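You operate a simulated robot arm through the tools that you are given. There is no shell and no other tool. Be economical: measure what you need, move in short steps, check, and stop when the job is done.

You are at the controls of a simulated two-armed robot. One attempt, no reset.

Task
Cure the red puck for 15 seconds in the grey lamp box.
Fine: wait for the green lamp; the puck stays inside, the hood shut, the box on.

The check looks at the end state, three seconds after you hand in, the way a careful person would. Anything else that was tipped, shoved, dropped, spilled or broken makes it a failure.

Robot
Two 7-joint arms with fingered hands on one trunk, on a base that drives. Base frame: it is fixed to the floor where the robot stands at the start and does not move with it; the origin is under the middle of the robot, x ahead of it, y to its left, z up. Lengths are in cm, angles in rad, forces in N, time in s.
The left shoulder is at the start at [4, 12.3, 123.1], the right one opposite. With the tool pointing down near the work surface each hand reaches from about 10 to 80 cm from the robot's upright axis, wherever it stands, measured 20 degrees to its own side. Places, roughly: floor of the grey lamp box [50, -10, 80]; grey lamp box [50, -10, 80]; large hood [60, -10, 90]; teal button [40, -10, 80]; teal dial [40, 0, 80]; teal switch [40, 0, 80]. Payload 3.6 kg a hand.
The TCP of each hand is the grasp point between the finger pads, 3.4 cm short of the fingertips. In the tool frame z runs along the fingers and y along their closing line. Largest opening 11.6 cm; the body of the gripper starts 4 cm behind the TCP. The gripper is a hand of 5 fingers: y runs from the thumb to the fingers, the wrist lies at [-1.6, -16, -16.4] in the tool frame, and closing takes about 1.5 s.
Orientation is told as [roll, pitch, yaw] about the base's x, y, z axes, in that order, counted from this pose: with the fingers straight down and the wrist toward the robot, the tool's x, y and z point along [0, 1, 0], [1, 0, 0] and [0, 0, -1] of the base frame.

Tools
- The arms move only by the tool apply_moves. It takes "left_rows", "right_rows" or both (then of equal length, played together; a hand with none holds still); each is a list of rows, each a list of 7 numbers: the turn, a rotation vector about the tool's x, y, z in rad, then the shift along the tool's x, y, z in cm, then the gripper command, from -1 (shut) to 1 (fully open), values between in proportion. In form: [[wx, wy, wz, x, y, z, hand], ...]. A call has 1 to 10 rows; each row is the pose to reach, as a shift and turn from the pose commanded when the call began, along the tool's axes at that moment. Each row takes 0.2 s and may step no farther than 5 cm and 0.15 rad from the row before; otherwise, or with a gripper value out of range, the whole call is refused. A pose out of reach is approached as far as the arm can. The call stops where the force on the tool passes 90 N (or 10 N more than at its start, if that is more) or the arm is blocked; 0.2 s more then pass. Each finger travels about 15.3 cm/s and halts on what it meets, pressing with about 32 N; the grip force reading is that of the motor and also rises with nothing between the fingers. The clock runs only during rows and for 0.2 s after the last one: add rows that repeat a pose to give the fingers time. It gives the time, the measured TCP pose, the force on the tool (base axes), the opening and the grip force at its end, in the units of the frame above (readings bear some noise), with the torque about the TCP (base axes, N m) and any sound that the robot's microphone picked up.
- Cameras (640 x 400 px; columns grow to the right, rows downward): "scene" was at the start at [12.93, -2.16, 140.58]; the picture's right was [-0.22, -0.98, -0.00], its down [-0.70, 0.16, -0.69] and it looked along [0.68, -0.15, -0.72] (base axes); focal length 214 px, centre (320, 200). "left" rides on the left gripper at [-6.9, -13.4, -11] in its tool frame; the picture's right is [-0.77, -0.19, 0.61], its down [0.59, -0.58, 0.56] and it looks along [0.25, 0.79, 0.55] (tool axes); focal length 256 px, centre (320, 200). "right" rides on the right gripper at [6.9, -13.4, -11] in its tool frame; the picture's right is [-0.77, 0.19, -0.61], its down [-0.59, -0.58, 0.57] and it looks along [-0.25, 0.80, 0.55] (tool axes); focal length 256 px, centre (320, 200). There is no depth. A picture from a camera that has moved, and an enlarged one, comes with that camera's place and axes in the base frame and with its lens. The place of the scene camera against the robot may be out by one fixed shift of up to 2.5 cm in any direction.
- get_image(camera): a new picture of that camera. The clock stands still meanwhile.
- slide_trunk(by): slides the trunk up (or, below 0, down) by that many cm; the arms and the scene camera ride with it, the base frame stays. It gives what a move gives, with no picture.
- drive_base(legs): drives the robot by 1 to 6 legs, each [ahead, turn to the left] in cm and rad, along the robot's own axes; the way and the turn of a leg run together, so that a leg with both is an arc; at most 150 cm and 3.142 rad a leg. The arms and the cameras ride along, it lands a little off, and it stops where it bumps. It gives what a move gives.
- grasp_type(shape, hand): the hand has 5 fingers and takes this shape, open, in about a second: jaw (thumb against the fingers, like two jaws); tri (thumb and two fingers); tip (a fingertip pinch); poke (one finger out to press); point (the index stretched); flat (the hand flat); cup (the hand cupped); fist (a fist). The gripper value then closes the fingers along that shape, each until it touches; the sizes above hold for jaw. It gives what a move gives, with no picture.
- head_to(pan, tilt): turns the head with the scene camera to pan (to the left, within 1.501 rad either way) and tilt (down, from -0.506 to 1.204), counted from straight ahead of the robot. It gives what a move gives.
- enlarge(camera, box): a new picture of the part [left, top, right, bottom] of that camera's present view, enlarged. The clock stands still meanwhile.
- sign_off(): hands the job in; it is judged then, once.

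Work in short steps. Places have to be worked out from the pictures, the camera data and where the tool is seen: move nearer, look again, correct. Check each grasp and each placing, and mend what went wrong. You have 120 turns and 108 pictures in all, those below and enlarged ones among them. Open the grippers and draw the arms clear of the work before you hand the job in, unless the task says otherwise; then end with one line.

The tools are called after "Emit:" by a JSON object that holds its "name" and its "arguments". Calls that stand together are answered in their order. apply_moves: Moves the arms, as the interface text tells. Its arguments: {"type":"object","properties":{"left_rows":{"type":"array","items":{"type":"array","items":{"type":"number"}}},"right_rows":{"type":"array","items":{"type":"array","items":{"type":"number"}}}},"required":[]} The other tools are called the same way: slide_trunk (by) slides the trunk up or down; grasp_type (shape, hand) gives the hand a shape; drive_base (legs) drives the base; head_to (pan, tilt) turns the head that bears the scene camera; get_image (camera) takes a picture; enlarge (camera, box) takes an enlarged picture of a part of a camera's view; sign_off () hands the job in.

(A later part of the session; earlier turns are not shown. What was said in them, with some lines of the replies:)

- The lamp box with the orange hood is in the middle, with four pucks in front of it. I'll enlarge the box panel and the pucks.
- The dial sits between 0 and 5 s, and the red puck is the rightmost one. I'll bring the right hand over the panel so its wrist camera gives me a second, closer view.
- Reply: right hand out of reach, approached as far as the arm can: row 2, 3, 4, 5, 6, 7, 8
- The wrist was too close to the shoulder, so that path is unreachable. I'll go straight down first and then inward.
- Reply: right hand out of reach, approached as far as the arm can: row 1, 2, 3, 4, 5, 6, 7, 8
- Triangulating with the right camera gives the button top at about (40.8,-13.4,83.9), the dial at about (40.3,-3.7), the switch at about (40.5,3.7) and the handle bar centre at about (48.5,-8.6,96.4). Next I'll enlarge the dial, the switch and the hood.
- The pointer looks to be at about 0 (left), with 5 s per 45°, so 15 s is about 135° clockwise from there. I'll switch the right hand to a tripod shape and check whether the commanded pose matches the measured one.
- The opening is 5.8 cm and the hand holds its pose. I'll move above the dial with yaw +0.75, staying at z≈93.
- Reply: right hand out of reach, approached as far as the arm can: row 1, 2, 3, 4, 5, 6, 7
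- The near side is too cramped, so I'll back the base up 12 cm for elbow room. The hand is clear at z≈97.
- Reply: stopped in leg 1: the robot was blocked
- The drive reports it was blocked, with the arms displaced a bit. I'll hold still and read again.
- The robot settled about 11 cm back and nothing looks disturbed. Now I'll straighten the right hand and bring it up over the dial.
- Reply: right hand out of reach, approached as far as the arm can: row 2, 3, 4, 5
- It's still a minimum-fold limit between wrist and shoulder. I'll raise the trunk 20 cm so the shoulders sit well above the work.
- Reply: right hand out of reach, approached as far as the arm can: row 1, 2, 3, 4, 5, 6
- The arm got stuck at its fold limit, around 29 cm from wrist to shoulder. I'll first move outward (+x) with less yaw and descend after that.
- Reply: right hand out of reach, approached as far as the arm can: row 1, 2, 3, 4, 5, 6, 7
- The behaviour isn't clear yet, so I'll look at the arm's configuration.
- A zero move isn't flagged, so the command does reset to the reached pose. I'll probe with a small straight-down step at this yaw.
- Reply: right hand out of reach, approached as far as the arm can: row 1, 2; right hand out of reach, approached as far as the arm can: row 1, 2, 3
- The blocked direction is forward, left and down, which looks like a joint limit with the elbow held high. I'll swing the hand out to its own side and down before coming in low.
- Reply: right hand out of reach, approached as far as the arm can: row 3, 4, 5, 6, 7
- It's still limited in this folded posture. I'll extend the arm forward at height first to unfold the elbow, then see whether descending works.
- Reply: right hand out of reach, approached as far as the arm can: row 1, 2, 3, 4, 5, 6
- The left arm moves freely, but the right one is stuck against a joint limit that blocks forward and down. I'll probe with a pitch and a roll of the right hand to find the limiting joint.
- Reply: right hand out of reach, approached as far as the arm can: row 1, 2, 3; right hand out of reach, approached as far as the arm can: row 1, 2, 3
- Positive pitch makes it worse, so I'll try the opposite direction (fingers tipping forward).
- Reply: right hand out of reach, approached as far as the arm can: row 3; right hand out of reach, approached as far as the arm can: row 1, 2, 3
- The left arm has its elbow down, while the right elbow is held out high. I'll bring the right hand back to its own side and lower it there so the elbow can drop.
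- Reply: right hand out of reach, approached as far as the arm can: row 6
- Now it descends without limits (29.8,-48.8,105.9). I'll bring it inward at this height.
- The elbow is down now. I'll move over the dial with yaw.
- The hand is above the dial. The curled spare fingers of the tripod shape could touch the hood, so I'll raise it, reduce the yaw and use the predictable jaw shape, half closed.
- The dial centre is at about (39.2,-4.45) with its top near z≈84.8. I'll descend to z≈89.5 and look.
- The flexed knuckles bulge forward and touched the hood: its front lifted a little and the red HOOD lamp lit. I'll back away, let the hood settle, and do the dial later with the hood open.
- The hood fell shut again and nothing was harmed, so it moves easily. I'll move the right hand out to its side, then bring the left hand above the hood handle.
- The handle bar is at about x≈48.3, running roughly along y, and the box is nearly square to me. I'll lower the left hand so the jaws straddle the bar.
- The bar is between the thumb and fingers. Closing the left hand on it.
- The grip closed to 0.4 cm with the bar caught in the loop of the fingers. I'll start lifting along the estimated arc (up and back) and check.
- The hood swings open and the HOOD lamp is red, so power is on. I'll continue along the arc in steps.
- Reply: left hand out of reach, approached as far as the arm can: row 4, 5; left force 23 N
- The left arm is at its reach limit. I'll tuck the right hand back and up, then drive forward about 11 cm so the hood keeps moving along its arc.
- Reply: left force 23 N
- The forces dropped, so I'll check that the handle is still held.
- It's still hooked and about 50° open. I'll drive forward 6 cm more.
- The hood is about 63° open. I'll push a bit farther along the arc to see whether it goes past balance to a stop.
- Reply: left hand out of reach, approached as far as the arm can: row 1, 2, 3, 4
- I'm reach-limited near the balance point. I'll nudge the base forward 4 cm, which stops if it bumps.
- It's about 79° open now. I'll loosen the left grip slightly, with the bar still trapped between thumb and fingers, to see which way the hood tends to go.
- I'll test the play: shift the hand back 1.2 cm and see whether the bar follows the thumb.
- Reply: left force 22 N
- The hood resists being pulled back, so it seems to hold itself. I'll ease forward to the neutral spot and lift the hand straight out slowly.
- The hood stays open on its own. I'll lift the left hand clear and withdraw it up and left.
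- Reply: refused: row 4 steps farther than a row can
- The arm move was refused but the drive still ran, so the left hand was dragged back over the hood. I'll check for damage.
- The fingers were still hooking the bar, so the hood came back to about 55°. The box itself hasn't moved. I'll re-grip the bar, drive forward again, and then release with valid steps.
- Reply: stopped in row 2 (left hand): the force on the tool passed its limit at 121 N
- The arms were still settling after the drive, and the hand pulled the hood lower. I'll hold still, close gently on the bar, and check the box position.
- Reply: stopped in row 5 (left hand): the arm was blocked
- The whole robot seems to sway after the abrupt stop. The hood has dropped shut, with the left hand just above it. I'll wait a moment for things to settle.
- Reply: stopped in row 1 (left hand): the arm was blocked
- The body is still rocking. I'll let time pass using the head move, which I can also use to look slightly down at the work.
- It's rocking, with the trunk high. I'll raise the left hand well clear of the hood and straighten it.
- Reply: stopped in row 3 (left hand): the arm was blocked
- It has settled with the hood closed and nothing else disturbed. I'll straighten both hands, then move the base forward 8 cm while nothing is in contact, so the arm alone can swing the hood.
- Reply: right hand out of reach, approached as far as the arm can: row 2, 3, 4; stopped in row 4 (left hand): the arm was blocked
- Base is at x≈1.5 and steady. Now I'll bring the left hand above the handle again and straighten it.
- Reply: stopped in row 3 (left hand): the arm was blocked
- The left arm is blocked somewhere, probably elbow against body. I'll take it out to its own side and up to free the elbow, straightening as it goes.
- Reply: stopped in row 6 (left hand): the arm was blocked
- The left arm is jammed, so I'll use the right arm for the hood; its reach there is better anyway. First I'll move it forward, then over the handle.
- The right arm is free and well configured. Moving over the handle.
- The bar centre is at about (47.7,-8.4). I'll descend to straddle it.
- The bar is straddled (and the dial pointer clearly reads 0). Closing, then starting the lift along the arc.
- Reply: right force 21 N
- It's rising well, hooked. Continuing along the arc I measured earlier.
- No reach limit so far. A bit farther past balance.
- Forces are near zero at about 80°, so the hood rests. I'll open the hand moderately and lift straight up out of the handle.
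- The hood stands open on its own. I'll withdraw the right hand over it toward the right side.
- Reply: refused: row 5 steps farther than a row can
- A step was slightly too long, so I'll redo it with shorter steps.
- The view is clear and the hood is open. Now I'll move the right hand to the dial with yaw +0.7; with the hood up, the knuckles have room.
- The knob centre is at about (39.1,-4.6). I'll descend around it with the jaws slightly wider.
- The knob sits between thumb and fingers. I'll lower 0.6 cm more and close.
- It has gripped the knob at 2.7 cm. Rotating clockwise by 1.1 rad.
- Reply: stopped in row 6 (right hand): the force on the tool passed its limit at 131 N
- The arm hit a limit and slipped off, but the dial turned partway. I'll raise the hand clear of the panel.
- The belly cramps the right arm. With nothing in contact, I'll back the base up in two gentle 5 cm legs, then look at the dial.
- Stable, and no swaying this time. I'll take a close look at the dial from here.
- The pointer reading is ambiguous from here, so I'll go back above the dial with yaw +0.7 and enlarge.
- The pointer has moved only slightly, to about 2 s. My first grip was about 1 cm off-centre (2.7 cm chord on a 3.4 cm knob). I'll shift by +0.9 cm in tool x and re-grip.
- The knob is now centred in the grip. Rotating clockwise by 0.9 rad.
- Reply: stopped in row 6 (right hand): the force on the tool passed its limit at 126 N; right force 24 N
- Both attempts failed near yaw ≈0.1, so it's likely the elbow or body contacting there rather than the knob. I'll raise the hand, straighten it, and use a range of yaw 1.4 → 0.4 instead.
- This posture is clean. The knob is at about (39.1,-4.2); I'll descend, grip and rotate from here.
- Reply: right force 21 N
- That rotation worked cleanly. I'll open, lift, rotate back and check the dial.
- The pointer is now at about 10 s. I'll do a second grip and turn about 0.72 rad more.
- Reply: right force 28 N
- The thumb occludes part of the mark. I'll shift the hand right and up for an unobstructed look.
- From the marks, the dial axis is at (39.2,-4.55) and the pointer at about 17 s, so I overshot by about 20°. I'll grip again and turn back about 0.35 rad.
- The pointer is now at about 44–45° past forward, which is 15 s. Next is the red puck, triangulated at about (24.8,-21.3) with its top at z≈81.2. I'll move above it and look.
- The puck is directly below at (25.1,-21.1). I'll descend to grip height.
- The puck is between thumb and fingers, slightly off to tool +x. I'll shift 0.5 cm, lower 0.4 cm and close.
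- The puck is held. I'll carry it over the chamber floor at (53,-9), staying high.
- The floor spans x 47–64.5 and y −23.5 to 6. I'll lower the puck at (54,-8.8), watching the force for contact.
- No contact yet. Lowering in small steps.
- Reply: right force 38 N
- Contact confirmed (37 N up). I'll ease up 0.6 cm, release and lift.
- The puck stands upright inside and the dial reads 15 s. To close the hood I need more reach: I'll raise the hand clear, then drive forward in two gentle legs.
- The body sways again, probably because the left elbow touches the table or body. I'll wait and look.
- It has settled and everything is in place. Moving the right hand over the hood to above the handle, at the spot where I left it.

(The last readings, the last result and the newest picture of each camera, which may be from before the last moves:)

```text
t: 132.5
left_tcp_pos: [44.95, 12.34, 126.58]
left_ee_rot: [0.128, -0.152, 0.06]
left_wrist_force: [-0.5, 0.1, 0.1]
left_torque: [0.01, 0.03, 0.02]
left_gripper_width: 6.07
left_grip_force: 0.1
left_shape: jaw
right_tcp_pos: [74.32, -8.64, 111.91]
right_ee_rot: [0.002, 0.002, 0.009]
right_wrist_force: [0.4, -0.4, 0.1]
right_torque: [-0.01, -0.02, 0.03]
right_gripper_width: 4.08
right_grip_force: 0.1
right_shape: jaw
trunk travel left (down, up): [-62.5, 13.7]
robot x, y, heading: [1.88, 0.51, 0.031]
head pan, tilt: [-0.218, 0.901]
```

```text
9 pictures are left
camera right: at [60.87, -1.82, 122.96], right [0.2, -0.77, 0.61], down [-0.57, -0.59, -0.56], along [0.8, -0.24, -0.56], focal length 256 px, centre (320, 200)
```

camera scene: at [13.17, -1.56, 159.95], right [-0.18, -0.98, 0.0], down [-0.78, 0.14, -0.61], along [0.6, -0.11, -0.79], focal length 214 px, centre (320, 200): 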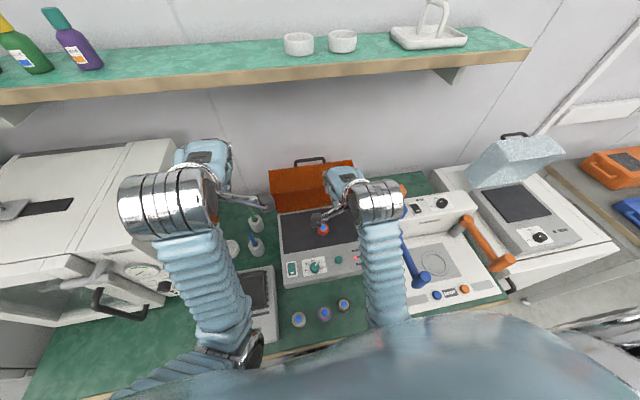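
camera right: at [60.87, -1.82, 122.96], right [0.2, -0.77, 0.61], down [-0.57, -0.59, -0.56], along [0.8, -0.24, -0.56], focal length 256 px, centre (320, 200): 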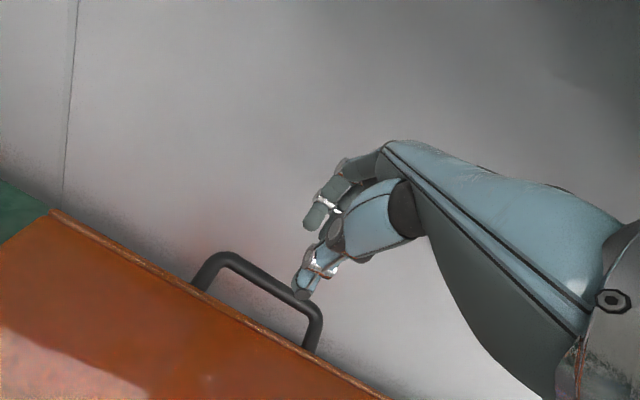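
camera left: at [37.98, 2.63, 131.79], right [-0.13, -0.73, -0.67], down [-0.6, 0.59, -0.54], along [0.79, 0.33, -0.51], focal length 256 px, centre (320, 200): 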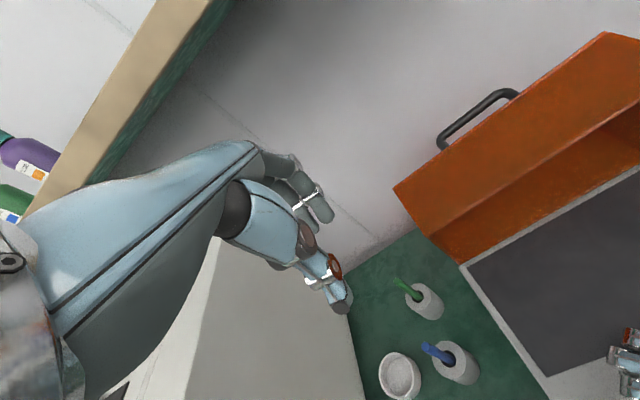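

The view matches the one when I left the handle. I'll descend along the same line and close.

Emit:
{"name": "apply_moves", "arguments": {"right_rows": [[0, 0, 0, -0.1, 0.3, 2.5, -0.3], [0, 0, 0, -0.2, 0.4, 5, -0.3], [0, 0, 0, -0.2, 0.4, 7.5, -0.3], [0, 0, 0, -0.2, 0.4, 9.2, -0.3], [0, 0, 0, -0.2, 0.4, 9.2, -0.6], [0, 0, 0, -0.2, 0.4, 9.2, -1], [0, 0, 0, -0.2, 0.4, 9.2, -1], [0, 0, 0, -0.2, 0.4, 9.2, -1]]}}

Emit:
{"name": "get_image", "arguments": {"camera": "right"}}

```text
t: 134.3
left_tcp_pos: [44.96, 12.4, 126.56]
left_ee_rot: [0.126, -0.152, 0.062]
left_wrist_force: [0.0, -0.4, 0.5]
left_torque: [0.0, 0.0, 0.02]
left_gripper_width: 6.06
left_grip_force: 0.0
left_shape: jaw
right_tcp_pos: [74.38, -8.73, 102.59]
right_ee_rot: [0.001, 0.003, 0.009]
right_wrist_force: [-0.2, 0.3, -2.3]
right_torque: [0.05, 0.0, 0.08]
right_gripper_width: 0.0
right_grip_force: 31.6
right_shape: jaw
trunk travel left (down, up): [-62.5, 13.7]
robot x, y, heading: [1.22, 0.07, 0.033]
head pan, tilt: [-0.218, 0.901]
```

```text
8 pictures are left
camera right: at [61.08, -1.95, 113.64], right [0.2, -0.77, 0.61], down [-0.57, -0.59, -0.56], along [0.8, -0.24, -0.56], focal length 256 px, centre (320, 200)
```

right: 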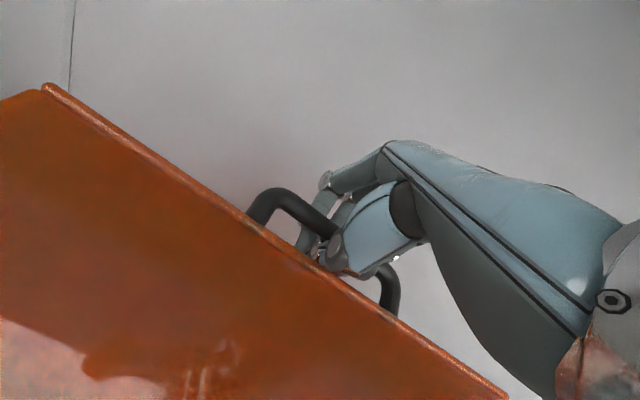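

It's hooked on the bar again. Now I'll retrace the arc to bring the hood back over.

Emit:
{"name": "apply_moves", "arguments": {"right_rows": [[0, 0, 0, 0, -1.8, -0.9, -1], [0, 0, 0, 0, -3.6, -1.5, -1], [0, 0, 0, 0, -5.4, -1.95, -1], [0, 0, 0, 0, -7.4, -2.3, -1], [0, 0, 0, 0, -9.4, -2.5, -1], [0, 0, 0, 0, -11.4, -2.6, -1], [0, 0, 0, 0, -13.4, -2.5, -1], [0, 0, 0, 0, -15.4, -2.15, -1], [0, 0, 0, 0, -17.4, -1.6, -1], [0, 0, 0, 0, -19.6, -0.9, -1]]}}

```text
t: 136.5
left_tcp_pos: [45.11, 12.36, 126.57]
left_ee_rot: [0.128, -0.15, 0.061]
left_wrist_force: [-0.6, -0.6, 0.3]
left_torque: [0.01, -0.01, -0.03]
left_gripper_width: 6.06
left_grip_force: 0.1
left_shape: jaw
right_tcp_pos: [54.81, -8.87, 103.37]
right_ee_rot: [0.001, 0.006, 0.01]
right_wrist_force: [3.5, -1.5, -12.7]
right_torque: [0.17, -0.06, 0.2]
right_gripper_width: 0.0
right_grip_force: 32.0
right_shape: jaw
trunk travel left (down, up): [-62.5, 13.7]
robot x, y, heading: [1.35, -0.19, 0.037]
head pan, tilt: [-0.218, 0.901]
```

Hood weight is on the fingers (−13 N), so it follows nicely. Lowering the rest of the way.

Emit:
{"name": "apply_moves", "arguments": {"right_rows": [[0, 0, 0, 0, -1.4, 0.7, -1], [0, 0, 0, 0, -2.8, 1.6, -1], [0, 0, 0, 0, -4, 2.6, -1], [0, 0, 0, 0, -5.2, 3.7, -1], [0, 0, 0, 0, -6, 4.7, -1], [0, 0, 0, 0, -6.5, 5.5, -1], [0, 0, 0, 0, -6.8, 6.1, -1], [0, 0, 0, 0, -6.8, 6.1, -1]]}}

Emit:
{"name": "get_image", "arguments": {"camera": "right"}}

```text
t: 138.3
left_tcp_pos: [44.95, 12.47, 126.58]
left_ee_rot: [0.125, -0.15, 0.06]
left_wrist_force: [-0.1, 0.7, 0.9]
left_torque: [-0.04, 0.0, -0.02]
left_gripper_width: 6.08
left_grip_force: 0.0
left_shape: jaw
right_tcp_pos: [48.14, -9.09, 97.69]
right_ee_rot: [-0.001, 0.002, 0.009]
right_wrist_force: [5.9, -1.0, -6.2]
right_torque: [-0.07, -0.14, 0.24]
right_gripper_width: 0.0
right_grip_force: 32.1
right_shape: jaw
trunk travel left (down, up): [-62.5, 13.7]
robot x, y, heading: [1.47, 0.34, 0.033]
head pan, tilt: [-0.218, 0.901]
```

```text
7 pictures are left
camera right: at [34.68, -2.22, 108.75], right [0.2, -0.77, 0.61], down [-0.57, -0.6, -0.56], along [0.8, -0.24, -0.56], focal length 256 px, centre (320, 200)
```

right: 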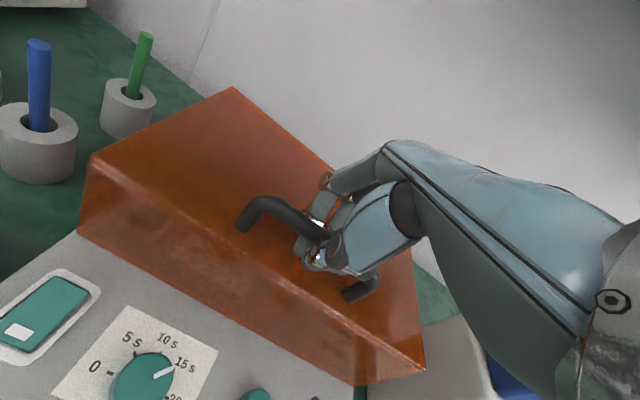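

The hood looks shut. I'll ease down slightly, open, and lift the hand off the handle.

Emit:
{"name": "apply_moves", "arguments": {"right_rows": [[0, 0, 0, 0, -0.2, 0.5, -1], [0, 0, 0, 0, -0.2, 0.5, -0.5], [0, 0, 0, 0, -0.2, 0.3, 0], [0, 0, 0, 0, -0.2, 0.3, 0.1], [0, 0, 0, 0, -0.2, -2.5, 0.1], [0, 0, 0, 0, -0.2, -6.5, 0.1], [0, 0, 0, 0, -0.5, -10, 0.1], [0, 0, 0, -2, -1, -11, 0.1], [0, 0, 0, -4, -2, -11, 0.1]]}}

Emit:
{"name": "get_image", "arguments": {"camera": "right"}}

```text
t: 140.3
left_tcp_pos: [44.82, 12.28, 126.58]
left_ee_rot: [0.128, -0.152, 0.062]
left_wrist_force: [0.0, -0.5, 0.1]
left_torque: [0.0, -0.02, -0.01]
left_gripper_width: 6.06
left_grip_force: 0.1
left_shape: jaw
right_tcp_pos: [46.06, -13.01, 108.97]
right_ee_rot: [0.006, 0.0, 0.011]
right_wrist_force: [0.5, 0.2, -0.5]
right_torque: [0.04, 0.0, -0.01]
right_gripper_width: 6.35
right_grip_force: 0.0
right_shape: jaw
trunk travel left (down, up): [-62.5, 13.7]
robot x, y, heading: [1.68, -0.09, 0.032]
head pan, tilt: [-0.218, 0.901]
```

```text
6 pictures are left
camera right: at [32.63, -6.18, 120.01], right [0.2, -0.77, 0.61], down [-0.57, -0.59, -0.57], along [0.8, -0.24, -0.55], focal length 256 px, centre (320, 200)
```

right: 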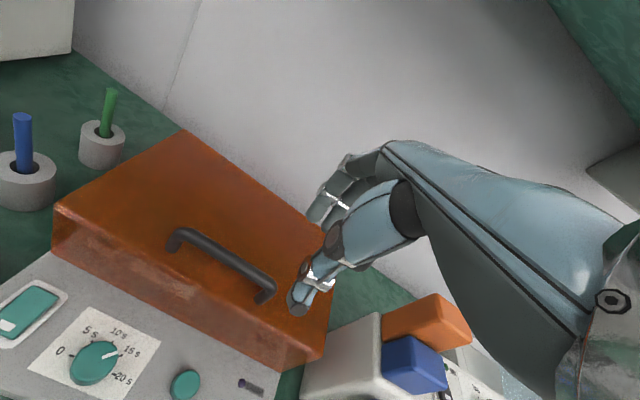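

The hood is shut and the dial shows 15 s. To press the button comfortably I'll back up gently again, with the hand high, then prepare closed fingertips tilted away from the hood.

Emit:
{"name": "drive_base", "arguments": {"legs": [[-4.7, 0]]}}

Emit:
{"name": "drive_base", "arguments": {"legs": [[-4.7, 0]]}}

Emit:
{"name": "head_to", "arguments": {"pan": -0.218, "tilt": 0.86}}

Emit:
{"name": "head_to", "arguments": {"pan": -0.218, "tilt": 0.9}}

```text
t: 141.2
left_tcp_pos: [41.6, 12.21, 126.36]
left_ee_rot: [0.128, -0.142, 0.061]
left_wrist_force: [0.1, -0.1, 0.3]
left_torque: [0.04, -0.01, 0.01]
left_gripper_width: 6.1
left_grip_force: 0.1
left_shape: jaw
right_tcp_pos: [42.45, -13.04, 108.53]
right_ee_rot: [0.003, 0.013, 0.01]
right_wrist_force: [-0.2, 0.0, 0.4]
right_torque: [-0.01, -0.03, 0.0]
right_gripper_width: 6.34
right_grip_force: 0.1
right_shape: jaw
trunk travel left (down, up): [-62.5, 13.7]
robot x, y, heading: [-3.09, -0.16, 0.033]
head pan, tilt: [-0.218, 0.901]
```

```text
t: 142.1
left_tcp_pos: [37.1, 12.61, 125.67]
left_ee_rot: [0.135, -0.131, 0.066]
left_wrist_force: [0.6, 0.5, -2.1]
left_torque: [0.0, 0.03, 0.03]
left_gripper_width: 6.07
left_grip_force: 0.1
left_shape: jaw
right_tcp_pos: [38.38, -13.13, 108.47]
right_ee_rot: [0.0, 0.013, 0.011]
right_wrist_force: [0.1, 0.5, 0.3]
right_torque: [0.0, 0.0, 0.03]
right_gripper_width: 6.35
right_grip_force: 0.1
right_shape: jaw
trunk travel left (down, up): [-62.5, 13.7]
robot x, y, heading: [-8.22, -0.23, 0.033]
head pan, tilt: [-0.218, 0.901]
```

```text
t: 142.8
left_tcp_pos: [32.7, 12.9, 126.38]
left_ee_rot: [0.153, -0.158, 0.066]
left_wrist_force: [-1.8, 0.7, 0.8]
left_torque: [-0.03, -0.13, -0.08]
left_gripper_width: 6.08
left_grip_force: 0.0
left_shape: jaw
right_tcp_pos: [34.59, -13.48, 109.63]
right_ee_rot: [0.003, -0.018, 0.009]
right_wrist_force: [-0.7, -1.1, -3.2]
right_torque: [0.02, -0.03, -0.01]
right_gripper_width: 6.35
right_grip_force: 0.1
right_shape: jaw
trunk travel left (down, up): [-62.5, 13.7]
robot x, y, heading: [-7.83, -0.26, 0.032]
head pan, tilt: [-0.218, 0.86]
```

```text
t: 143.4
left_tcp_pos: [35.38, 12.83, 126.65]
left_ee_rot: [0.144, -0.161, 0.066]
left_wrist_force: [1.0, 0.5, -0.3]
left_torque: [0.01, 0.06, 0.01]
left_gripper_width: 6.09
left_grip_force: 0.1
left_shape: jaw
right_tcp_pos: [36.82, -13.34, 109.02]
right_ee_rot: [0.002, -0.001, 0.009]
right_wrist_force: [1.0, -0.5, -0.9]
right_torque: [0.02, 0.02, 0.02]
right_gripper_width: 6.36
right_grip_force: 0.0
right_shape: jaw
trunk travel left (down, up): [-62.5, 13.7]
robot x, y, heading: [-7.72, -0.18, 0.028]
head pan, tilt: [-0.218, 0.901]
```

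Settled. I'll close the hand, descend partway with yaw 0.5, then pitch the fingertips forward.

Emit:
{"name": "apply_moves", "arguments": {"right_rows": [[0, 0, -0.1, -0.4, 0, 3, -0.5], [0, 0, -0.2, -0.8, 0, 6, -1], [0, 0, -0.3, -1.2, 0, 8, -1], [0, 0, -0.4, -1.5, 0, 10, -1], [0, 0, -0.5, -1.7, 0, 12, -1], [0, 0, -0.5, -1.7, 0, 12, -1]]}}

Emit:
{"name": "apply_moves", "arguments": {"right_rows": [[-0.12, 0, 0, 0, 0, 0, -1], [-0.24, 0, 0, 0, 0, 0, -1], [-0.36, 0, 0, 0, 0, 0, -1], [-0.5, 0, 0, 0, 0, 0, -1], [-0.5, 0, 0, 0, 0, 0, -1]]}}

Emit:
{"name": "get_image", "arguments": {"camera": "right"}}

```text
t: 144.8
left_tcp_pos: [35.4, 12.85, 126.08]
left_ee_rot: [0.145, -0.146, 0.068]
left_wrist_force: [0.5, 0.0, 0.2]
left_torque: [0.0, 0.01, -0.03]
left_gripper_width: 6.12
left_grip_force: 0.1
left_shape: jaw
right_tcp_pos: [36.77, -14.95, 96.8]
right_ee_rot: [0.002, -0.001, 0.512]
right_wrist_force: [-0.7, 0.5, -0.3]
right_torque: [-0.01, 0.03, -0.02]
right_gripper_width: 0.3
right_grip_force: 0.0
right_shape: jaw
trunk travel left (down, up): [-62.5, 13.7]
robot x, y, heading: [-7.82, -0.33, 0.035]
head pan, tilt: [-0.218, 0.901]
```

```text
t: 146.0
left_tcp_pos: [35.31, 12.78, 126.18]
left_ee_rot: [0.146, -0.145, 0.067]
left_wrist_force: [0.3, 0.0, -0.7]
left_torque: [-0.01, -0.01, 0.02]
left_gripper_width: 6.09
left_grip_force: 0.1
left_shape: jaw
right_tcp_pos: [36.85, -14.91, 96.96]
right_ee_rot: [0.001, -0.503, 0.508]
right_wrist_force: [-0.7, -0.4, -1.1]
right_torque: [0.03, 0.04, -0.02]
right_gripper_width: 0.0
right_grip_force: 0.0
right_shape: jaw
trunk travel left (down, up): [-62.5, 13.7]
robot x, y, heading: [-8.17, 0.05, 0.031]
head pan, tilt: [-0.218, 0.901]
```

```text
5 pictures are left
camera right: at [18.69, -17.24, 100.12], right [0.26, -0.74, 0.62], down [0.08, -0.63, -0.77], along [0.96, 0.25, -0.1], focal length 256 px, centre (320, 200)
```

right: 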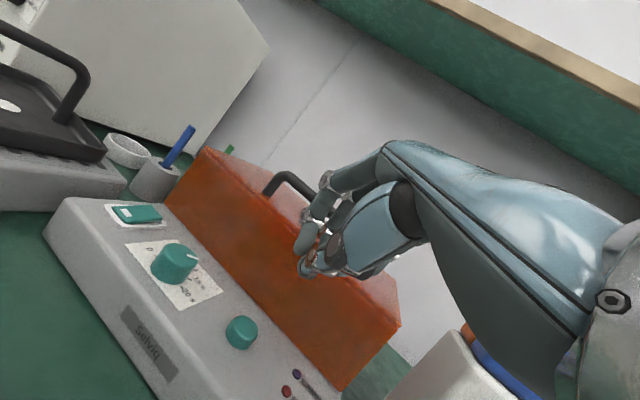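

The fingertips are near (38.3,-14.5,93) and the button at (40.5,-13.6). I'll move over it and descend to just above.

Emit:
{"name": "apply_moves", "arguments": {"right_rows": [[0, 0, 0, -0.2, -0.2, 2.7, -1], [0, 0, 0, -0.37, -0.37, 5.5, -1], [0, 0, 0, -0.37, -1.1, 6.8, -1], [0, 0, 0, -0.37, -1.57, 7.7, -1], [0, 0, 0, -0.37, -1.57, 7.7, -1]]}}

Emit:
{"name": "get_image", "arguments": {"camera": "right"}}

```text
t: 147.2
left_tcp_pos: [35.44, 12.76, 126.28]
left_ee_rot: [0.145, -0.147, 0.066]
left_wrist_force: [-0.8, -0.7, 0.4]
left_torque: [0.0, 0.01, -0.03]
left_gripper_width: 6.11
left_grip_force: 0.0
left_shape: jaw
right_tcp_pos: [39.3, -14.03, 89.41]
right_ee_rot: [0.0, -0.501, 0.509]
right_wrist_force: [0.0, -0.2, 0.5]
right_torque: [-0.02, -0.03, -0.01]
right_gripper_width: 0.02
right_grip_force: 0.0
right_shape: jaw
trunk travel left (down, up): [-62.5, 13.7]
robot x, y, heading: [-8.03, -0.31, 0.038]
head pan, tilt: [-0.218, 0.901]
```

```text
4 pictures are left
camera right: at [21.1, -16.42, 92.66], right [0.26, -0.74, 0.62], down [0.08, -0.63, -0.77], along [0.96, 0.25, -0.1], focal length 256 px, centre (320, 200)
```

right: 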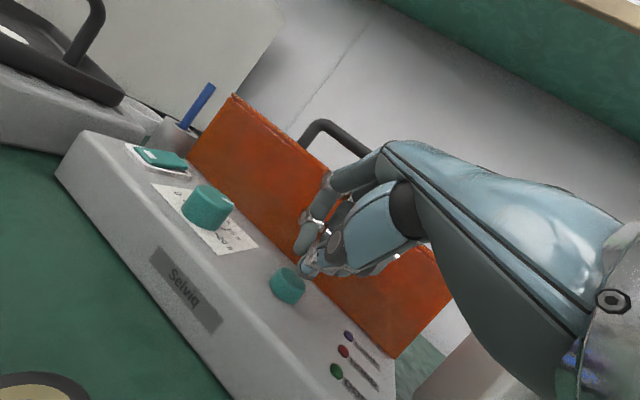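

The button is right below the tip, about 1.3 cm. Pressing down gradually while watching force and sound.

Emit:
{"name": "apply_moves", "arguments": {"right_rows": [[0, 0, 0, 0, -0.24, 0.44, -1], [0, 0, 0, 0, -0.48, 0.88, -1], [0, 0, 0, 0, -0.6, 1.1, -1], [0, 0, 0, 0, -0.6, 1.1, -1]]}}

Emit:
{"name": "apply_moves", "arguments": {"right_rows": [[0, 0, 0, 0, -0.12, 0.22, -1], [0, 0, 0, 0, -0.24, 0.44, -1], [0, 0, 0, 0, -0.24, 0.44, -1]]}}

```text
t: 148.2
left_tcp_pos: [35.35, 12.75, 126.21]
left_ee_rot: [0.144, -0.147, 0.067]
left_wrist_force: [-0.6, -0.6, 0.1]
left_torque: [-0.02, -0.01, 0.01]
left_gripper_width: 6.1
left_grip_force: 0.0
left_shape: jaw
right_tcp_pos: [39.14, -14.27, 88.05]
right_ee_rot: [0.001, -0.5, 0.509]
right_wrist_force: [-0.1, 0.2, -0.6]
right_torque: [-0.03, 0.02, 0.02]
right_gripper_width: 0.01
right_grip_force: 32.0
right_shape: jaw
trunk travel left (down, up): [-62.5, 13.7]
robot x, y, heading: [-7.61, -0.26, 0.032]
head pan, tilt: [-0.218, 0.901]
```

```text
t: 149.0
left_tcp_pos: [35.21, 12.86, 126.15]
left_ee_rot: [0.145, -0.147, 0.067]
left_wrist_force: [-0.3, -0.2, 1.0]
left_torque: [0.01, 0.01, 0.02]
left_gripper_width: 6.09
left_grip_force: 0.0
left_shape: jaw
right_tcp_pos: [39.15, -14.15, 87.68]
right_ee_rot: [0.002, -0.502, 0.51]
right_wrist_force: [0.0, -0.7, 1.6]
right_torque: [-0.01, 0.0, 0.01]
right_gripper_width: 0.0
right_grip_force: 31.6
right_shape: jaw
trunk travel left (down, up): [-62.5, 13.7]
robot x, y, heading: [-7.98, -0.02, 0.038]
head pan, tilt: [-0.218, 0.901]
```

Emit:
{"name": "apply_moves", "arguments": {"right_rows": [[0, 0, 0, 0, -0.14, 0.26, -1], [0, 0, 0, 0, -0.29, 0.53, -1], [0, 0, 0, 0, -0.29, 0.53, -1]]}}

Emit:
{"name": "apply_moves", "arguments": {"right_rows": [[0, 0, 0, 0, -0.1, 0.18, -1], [0, 0, 0, 0, -0.2, 0.36, -1], [0, 0, 0, 0, -0.2, 0.36, -1]]}}

```text
t: 149.8
left_tcp_pos: [35.24, 12.98, 126.07]
left_ee_rot: [0.146, -0.147, 0.066]
left_wrist_force: [0.2, -0.5, -0.7]
left_torque: [-0.03, -0.01, -0.01]
left_gripper_width: 6.1
left_grip_force: 0.0
left_shape: jaw
right_tcp_pos: [39.17, -14.07, 87.18]
right_ee_rot: [0.002, -0.503, 0.509]
right_wrist_force: [-1.4, -1.5, 7.7]
right_torque: [0.02, 0.01, -0.03]
right_gripper_width: 0.0
right_grip_force: 32.0
right_shape: jaw
trunk travel left (down, up): [-62.5, 13.7]
robot x, y, heading: [-8.14, -0.26, 0.032]
head pan, tilt: [-0.218, 0.901]
heard: click
```

```text
t: 150.6
left_tcp_pos: [35.25, 12.83, 126.24]
left_ee_rot: [0.145, -0.145, 0.067]
left_wrist_force: [-0.1, -0.8, -0.3]
left_torque: [-0.01, 0.04, 0.01]
left_gripper_width: 6.13
left_grip_force: 0.1
left_shape: jaw
right_tcp_pos: [39.19, -14.02, 86.91]
right_ee_rot: [0.001, -0.505, 0.509]
right_wrist_force: [-2.9, -2.0, 18.8]
right_torque: [0.08, -0.03, 0.02]
right_gripper_width: 0.0
right_grip_force: 31.6
right_shape: jaw
trunk travel left (down, up): [-62.5, 13.7]
robot x, y, heading: [-7.51, -0.1, 0.032]
head pan, tilt: [-0.218, 0.901]
```

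A click was heard. I'll lift off straight up, draw back, and look at the lamps.

Emit:
{"name": "apply_moves", "arguments": {"right_rows": [[0, 0, 0, 0, 0.5, -0.9, -1], [0, 0, 0, 0, 1.9, -3.5, -1], [0, 0, 0, 0, 2, -7, -1], [0, 0, 0, -3, 2, -10, -0.6], [0, 0, 0, -6, 1, -13, -0.3], [0, 0, 0, -9, 0, -15, 0], [0, 0, 0, -9, 0, -15, 0]]}}

Emit:
{"name": "enlarge", "arguments": {"camera": "scene", "box": [240, 160, 400, 290]}}

```text
t: 152.2
left_tcp_pos: [35.42, 12.82, 126.14]
left_ee_rot: [0.145, -0.147, 0.068]
left_wrist_force: [0.6, -0.1, -0.2]
left_torque: [-0.01, 0.0, 0.0]
left_gripper_width: 6.11
left_grip_force: 0.0
left_shape: jaw
right_tcp_pos: [37.19, -25.59, 99.77]
right_ee_rot: [0.002, -0.499, 0.51]
right_wrist_force: [0.0, 0.0, 0.6]
right_torque: [0.0, -0.01, -0.02]
right_gripper_width: 5.76
right_grip_force: 0.1
right_shape: jaw
trunk travel left (down, up): [-62.5, 13.7]
robot x, y, heading: [-7.44, -0.28, 0.032]
head pan, tilt: [-0.218, 0.901]
```

```text
3.08 times, centred on (320, 225) of scene
camera zoom: at [2.37, -1.78, 159.93], right [-0.18, -0.98, 0.0], down [-0.77, 0.14, -0.62], along [0.61, -0.11, -0.78], focal length 660 px, centre (320, 123)
```

zoom: 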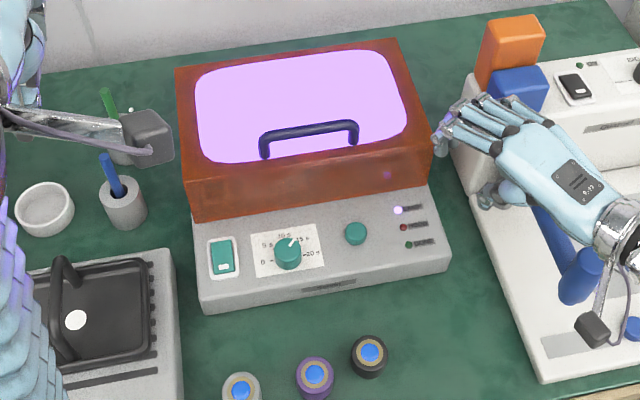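

The lamp is on and curing, HOOD is off, and the dial is at 15 s. I'll raise the right hand clear and wait out the time.

Emit:
{"name": "apply_moves", "arguments": {"right_rows": [[0, 0, 0, 0, 1.9, -3.5, 0.5], [0.1, 0, 0, -2, 3.8, -7, 1], [0.2, 0, 0, -3, 4.5, -9, 1], [0.35, 0, 0, -4, 4.5, -10, 1], [0.5, 0, 0, -4, 4.5, -10, 1], [0.5, 0, 0, -4, 4.5, -10, 1], [0.5, 0, 0, -4, 4.5, -10, 1], [0.5, 0, 0, -4, 4.5, -10, 1], [0.5, 0, 0, -4, 4.5, -10, 1], [0.5, 0, 0, -4, 4.5, -10, 1]]}}

Emit:
{"name": "apply_moves", "arguments": {"right_rows": [[0, 0, 0, 0, 0, 0, 1], [0, 0, 0, 0, 0, 0, 1], [0, 0, 0, 0, 0, 0, 1], [0, 0, 0, 0, 0, 0, 1], [0, 0, 0, 0, 0, 0, 1], [0, 0, 0, 0, 0, 0, 1], [0, 0, 0, 0, 0, 0, 1], [0, 0, 0, 0, 0, 0, 1], [0, 0, 0, 0, 0, 0, 1], [0, 0, 0, 0, 0, 0, 1]]}}

Emit:
{"name": "apply_moves", "arguments": {"left_rows": [[0, 0, 0, 0, 0, 0, 1], [0, 0, 0, 0, 0, 0, 1], [0, 0, 0, 0, 0, 0, 1], [0, 0, 0, 0, 0, 0, 1], [0, 0, 0, 0, 0, 0, 1], [0, 0, 0, 0, 0, 0, 1], [0, 0, 0, 0, 0, 0, 1], [0, 0, 0, 0, 0, 0, 1], [0, 0, 0, 0, 0, 0, 1], [0, 0, 0, 0, 0, 0, 1]]}}

Emit:
{"name": "apply_moves", "arguments": {"right_rows": [[0, 0, 0, 0, 0, 0, 1], [0, 0, 0, 0, 0, 0, 1], [0, 0, 0, 0, 0, 0, 1], [0, 0, 0, 0, 0, 0, 1], [0, 0, 0, 0, 0, 0, 1], [0, 0, 0, 0, 0, 0, 1], [0, 0, 0, 0, 0, 0, 1], [0, 0, 0, 0, 0, 0, 1], [0, 0, 0, 0, 0, 0, 1], [0, 0, 0, 0, 0, 0, 1]]}}

Emit:
{"name": "apply_moves", "arguments": {"right_rows": [[0, 0, 0, 0, 0, 0, 1], [0, 0, 0, 0, 0, 0, 1], [0, 0, 0, 0, 0, 0, 1], [0, 0, 0, 0, 0, 0, 1], [0, 0, 0, 0, 0, 0, 1], [0, 0, 0, 0, 0, 0, 1], [0, 0, 0, 0, 0, 0, 1], [0, 0, 0, 0, 0, 0, 1], [0, 0, 0, 0, 0, 0, 1], [0, 0, 0, 0, 0, 0, 1]]}}

Emit:
{"name": "apply_moves", "arguments": {"right_rows": [[0, 0, 0, 0, 0, 0, 1], [0, 0, 0, 0, 0, 0, 1], [0, 0, 0, 0, 0, 0, 1], [0, 0, 0, 0, 0, 0, 1], [0, 0, 0, 0, 0, 0, 1], [0, 0, 0, 0, 0, 0, 1], [0, 0, 0, 0, 0, 0, 1], [0, 0, 0, 0, 0, 0, 1], [0, 0, 0, 0, 0, 0, 1], [0, 0, 0, 0, 0, 0, 1]]}}

Emit:
{"name": "apply_moves", "arguments": {"right_rows": [[0, 0, 0, 0, 0, 0, 1], [0, 0, 0, 0, 0, 0, 1], [0, 0, 0, 0, 0, 0, 1], [0, 0, 0, 0, 0, 0, 1], [0, 0, 0, 0, 0, 0, 1], [0, 0, 0, 0, 0, 0, 1], [0, 0, 0, 0, 0, 0, 1], [0, 0, 0, 0, 0, 0, 1], [0, 0, 0, 0, 0, 0, 1], [0, 0, 0, 0, 0, 0, 1]]}}

```text
t: 154.4
left_tcp_pos: [35.36, 12.88, 126.14]
left_ee_rot: [0.146, -0.146, 0.07]
left_wrist_force: [0.0, -0.2, 0.5]
left_torque: [-0.01, 0.03, 0.0]
left_gripper_width: 6.11
left_grip_force: 0.0
left_shape: jaw
right_tcp_pos: [38.44, -29.36, 110.6]
right_ee_rot: [0.002, 0.0, 0.509]
right_wrist_force: [-0.5, 0.2, -0.7]
right_torque: [0.02, 0.02, 0.02]
right_gripper_width: 11.58
right_grip_force: 0.1
right_shape: jaw
trunk travel left (down, up): [-62.5, 13.7]
robot x, y, heading: [-7.81, -0.17, 0.032]
head pan, tilt: [-0.218, 0.901]
```

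```text
t: 156.6
left_tcp_pos: [35.33, 12.77, 126.09]
left_ee_rot: [0.146, -0.146, 0.069]
left_wrist_force: [-0.4, 0.1, -0.2]
left_torque: [0.0, -0.01, 0.01]
left_gripper_width: 6.05
left_grip_force: 0.0
left_shape: jaw
right_tcp_pos: [38.48, -29.36, 110.62]
right_ee_rot: [0.002, -0.001, 0.511]
right_wrist_force: [-0.6, 0.4, -0.2]
right_torque: [0.0, -0.01, 0.03]
right_gripper_width: 11.59
right_grip_force: 0.0
right_shape: jaw
trunk travel left (down, up): [-62.5, 13.7]
robot x, y, heading: [-8.14, -0.05, 0.036]
head pan, tilt: [-0.218, 0.901]
```

```text
t: 158.8
left_tcp_pos: [35.49, 12.8, 126.12]
left_ee_rot: [0.146, -0.147, 0.068]
left_wrist_force: [0.4, 0.1, -1.3]
left_torque: [0.01, -0.02, -0.02]
left_gripper_width: 11.6
left_grip_force: 0.1
left_shape: jaw
right_tcp_pos: [38.43, -29.34, 110.72]
right_ee_rot: [0.001, 0.0, 0.511]
right_wrist_force: [0.3, -0.8, 0.3]
right_torque: [-0.02, -0.01, -0.04]
right_gripper_width: 11.6
right_grip_force: 0.0
right_shape: jaw
trunk travel left (down, up): [-62.5, 13.7]
robot x, y, heading: [-7.79, -0.35, 0.032]
head pan, tilt: [-0.218, 0.901]
```

```text
t: 161.0
left_tcp_pos: [35.37, 12.88, 126.08]
left_ee_rot: [0.146, -0.147, 0.067]
left_wrist_force: [1.0, 0.2, -1.5]
left_torque: [-0.02, -0.02, -0.02]
left_gripper_width: 11.58
left_grip_force: 0.0
left_shape: jaw
right_tcp_pos: [38.42, -29.42, 110.66]
right_ee_rot: [0.001, -0.001, 0.511]
right_wrist_force: [0.2, -0.3, 0.0]
right_torque: [0.04, 0.02, -0.03]
right_gripper_width: 11.6
right_grip_force: 0.0
right_shape: jaw
trunk travel left (down, up): [-62.5, 13.7]
robot x, y, heading: [-7.91, -0.29, 0.032]
head pan, tilt: [-0.218, 0.901]
```

```text
t: 163.2
left_tcp_pos: [35.36, 12.76, 126.0]
left_ee_rot: [0.146, -0.146, 0.068]
left_wrist_force: [0.0, 0.1, -0.3]
left_torque: [0.04, 0.01, 0.01]
left_gripper_width: 11.6
left_grip_force: 0.0
left_shape: jaw
right_tcp_pos: [38.44, -29.5, 110.68]
right_ee_rot: [0.001, 0.0, 0.511]
right_wrist_force: [1.1, -0.1, 0.1]
right_torque: [0.04, 0.02, 0.01]
right_gripper_width: 11.59
right_grip_force: 0.0
right_shape: jaw
trunk travel left (down, up): [-62.5, 13.7]
robot x, y, heading: [-8.34, -0.2, 0.034]
head pan, tilt: [-0.218, 0.901]
```

```text
t: 165.4
left_tcp_pos: [35.36, 12.85, 126.14]
left_ee_rot: [0.146, -0.149, 0.069]
left_wrist_force: [-0.1, 0.0, 0.8]
left_torque: [-0.03, 0.0, 0.02]
left_gripper_width: 11.6
left_grip_force: 0.1
left_shape: jaw
right_tcp_pos: [38.41, -29.4, 110.59]
right_ee_rot: [0.0, -0.001, 0.509]
right_wrist_force: [-0.5, -0.9, 0.3]
right_torque: [0.03, 0.02, -0.02]
right_gripper_width: 11.59
right_grip_force: 0.1
right_shape: jaw
trunk travel left (down, up): [-62.5, 13.7]
robot x, y, heading: [-7.71, -0.05, 0.034]
head pan, tilt: [-0.218, 0.901]
```

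```text
t: 167.6
left_tcp_pos: [35.35, 12.88, 126.11]
left_ee_rot: [0.147, -0.144, 0.067]
left_wrist_force: [0.8, -0.2, 0.4]
left_torque: [-0.01, -0.01, 0.02]
left_gripper_width: 11.61
left_grip_force: 0.0
left_shape: jaw
right_tcp_pos: [38.46, -29.31, 110.58]
right_ee_rot: [0.0, 0.001, 0.512]
right_wrist_force: [0.0, -0.4, 0.0]
right_torque: [0.02, 0.0, 0.03]
right_gripper_width: 11.57
right_grip_force: 0.1
right_shape: jaw
trunk travel left (down, up): [-62.5, 13.7]
robot x, y, heading: [-7.65, -0.07, 0.035]
head pan, tilt: [-0.218, 0.901]
```

About 17.8 s have passed since the click, so I'll check the lamps.

Emit:
{"name": "enlarge", "arguments": {"camera": "scene", "box": [260, 160, 400, 290]}}

```text
3.08 times, centred on (330, 225) of scene
camera zoom: at [2.38, -1.85, 159.94], right [-0.18, -0.98, 0.0], down [-0.77, 0.14, -0.62], along [0.61, -0.11, -0.78], focal length 660 px, centre (289, 123)
```

zoom: 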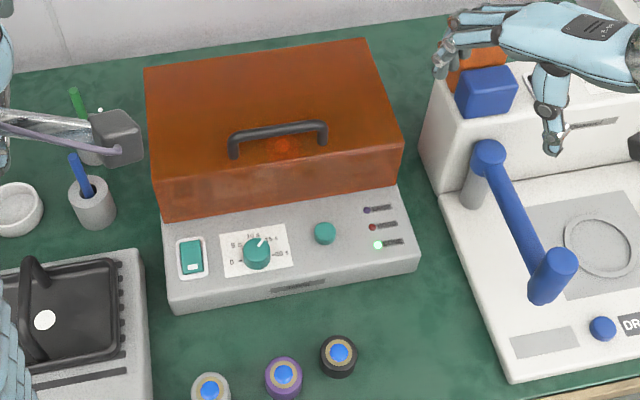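

The green DONE lamp is lit, the hood is shut and the red puck is visible inside. One last overall look before handing in.

Emit:
{"name": "get_image", "arguments": {"camera": "scene"}}

```text
1 pictures are left
camera scene: at [2.38, -1.85, 159.94], right [-0.18, -0.98, 0.0], down [-0.77, 0.14, -0.62], along [0.61, -0.11, -0.78], focal length 214 px, centre (320, 200)
```

scene: 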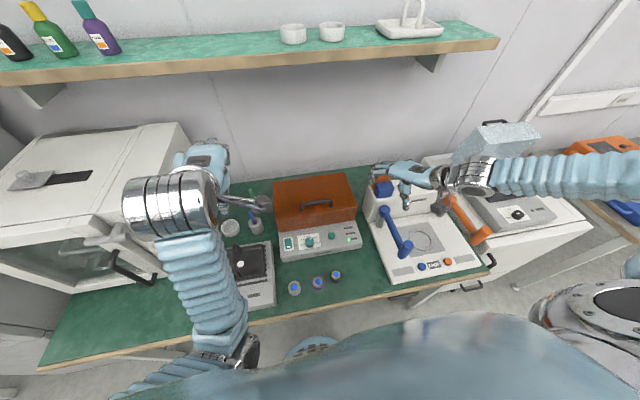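

Everything is upright and in place, the arms are clear and the grippers are open. Handing in.

Emit:
{"name": "sign_off", "arguments": {}}

```text
The job is handed in.
```

The red puck was cured on the 15 s setting: the green DONE lamp lit, and I left the puck in the lamp box with the hood shut and the box on.
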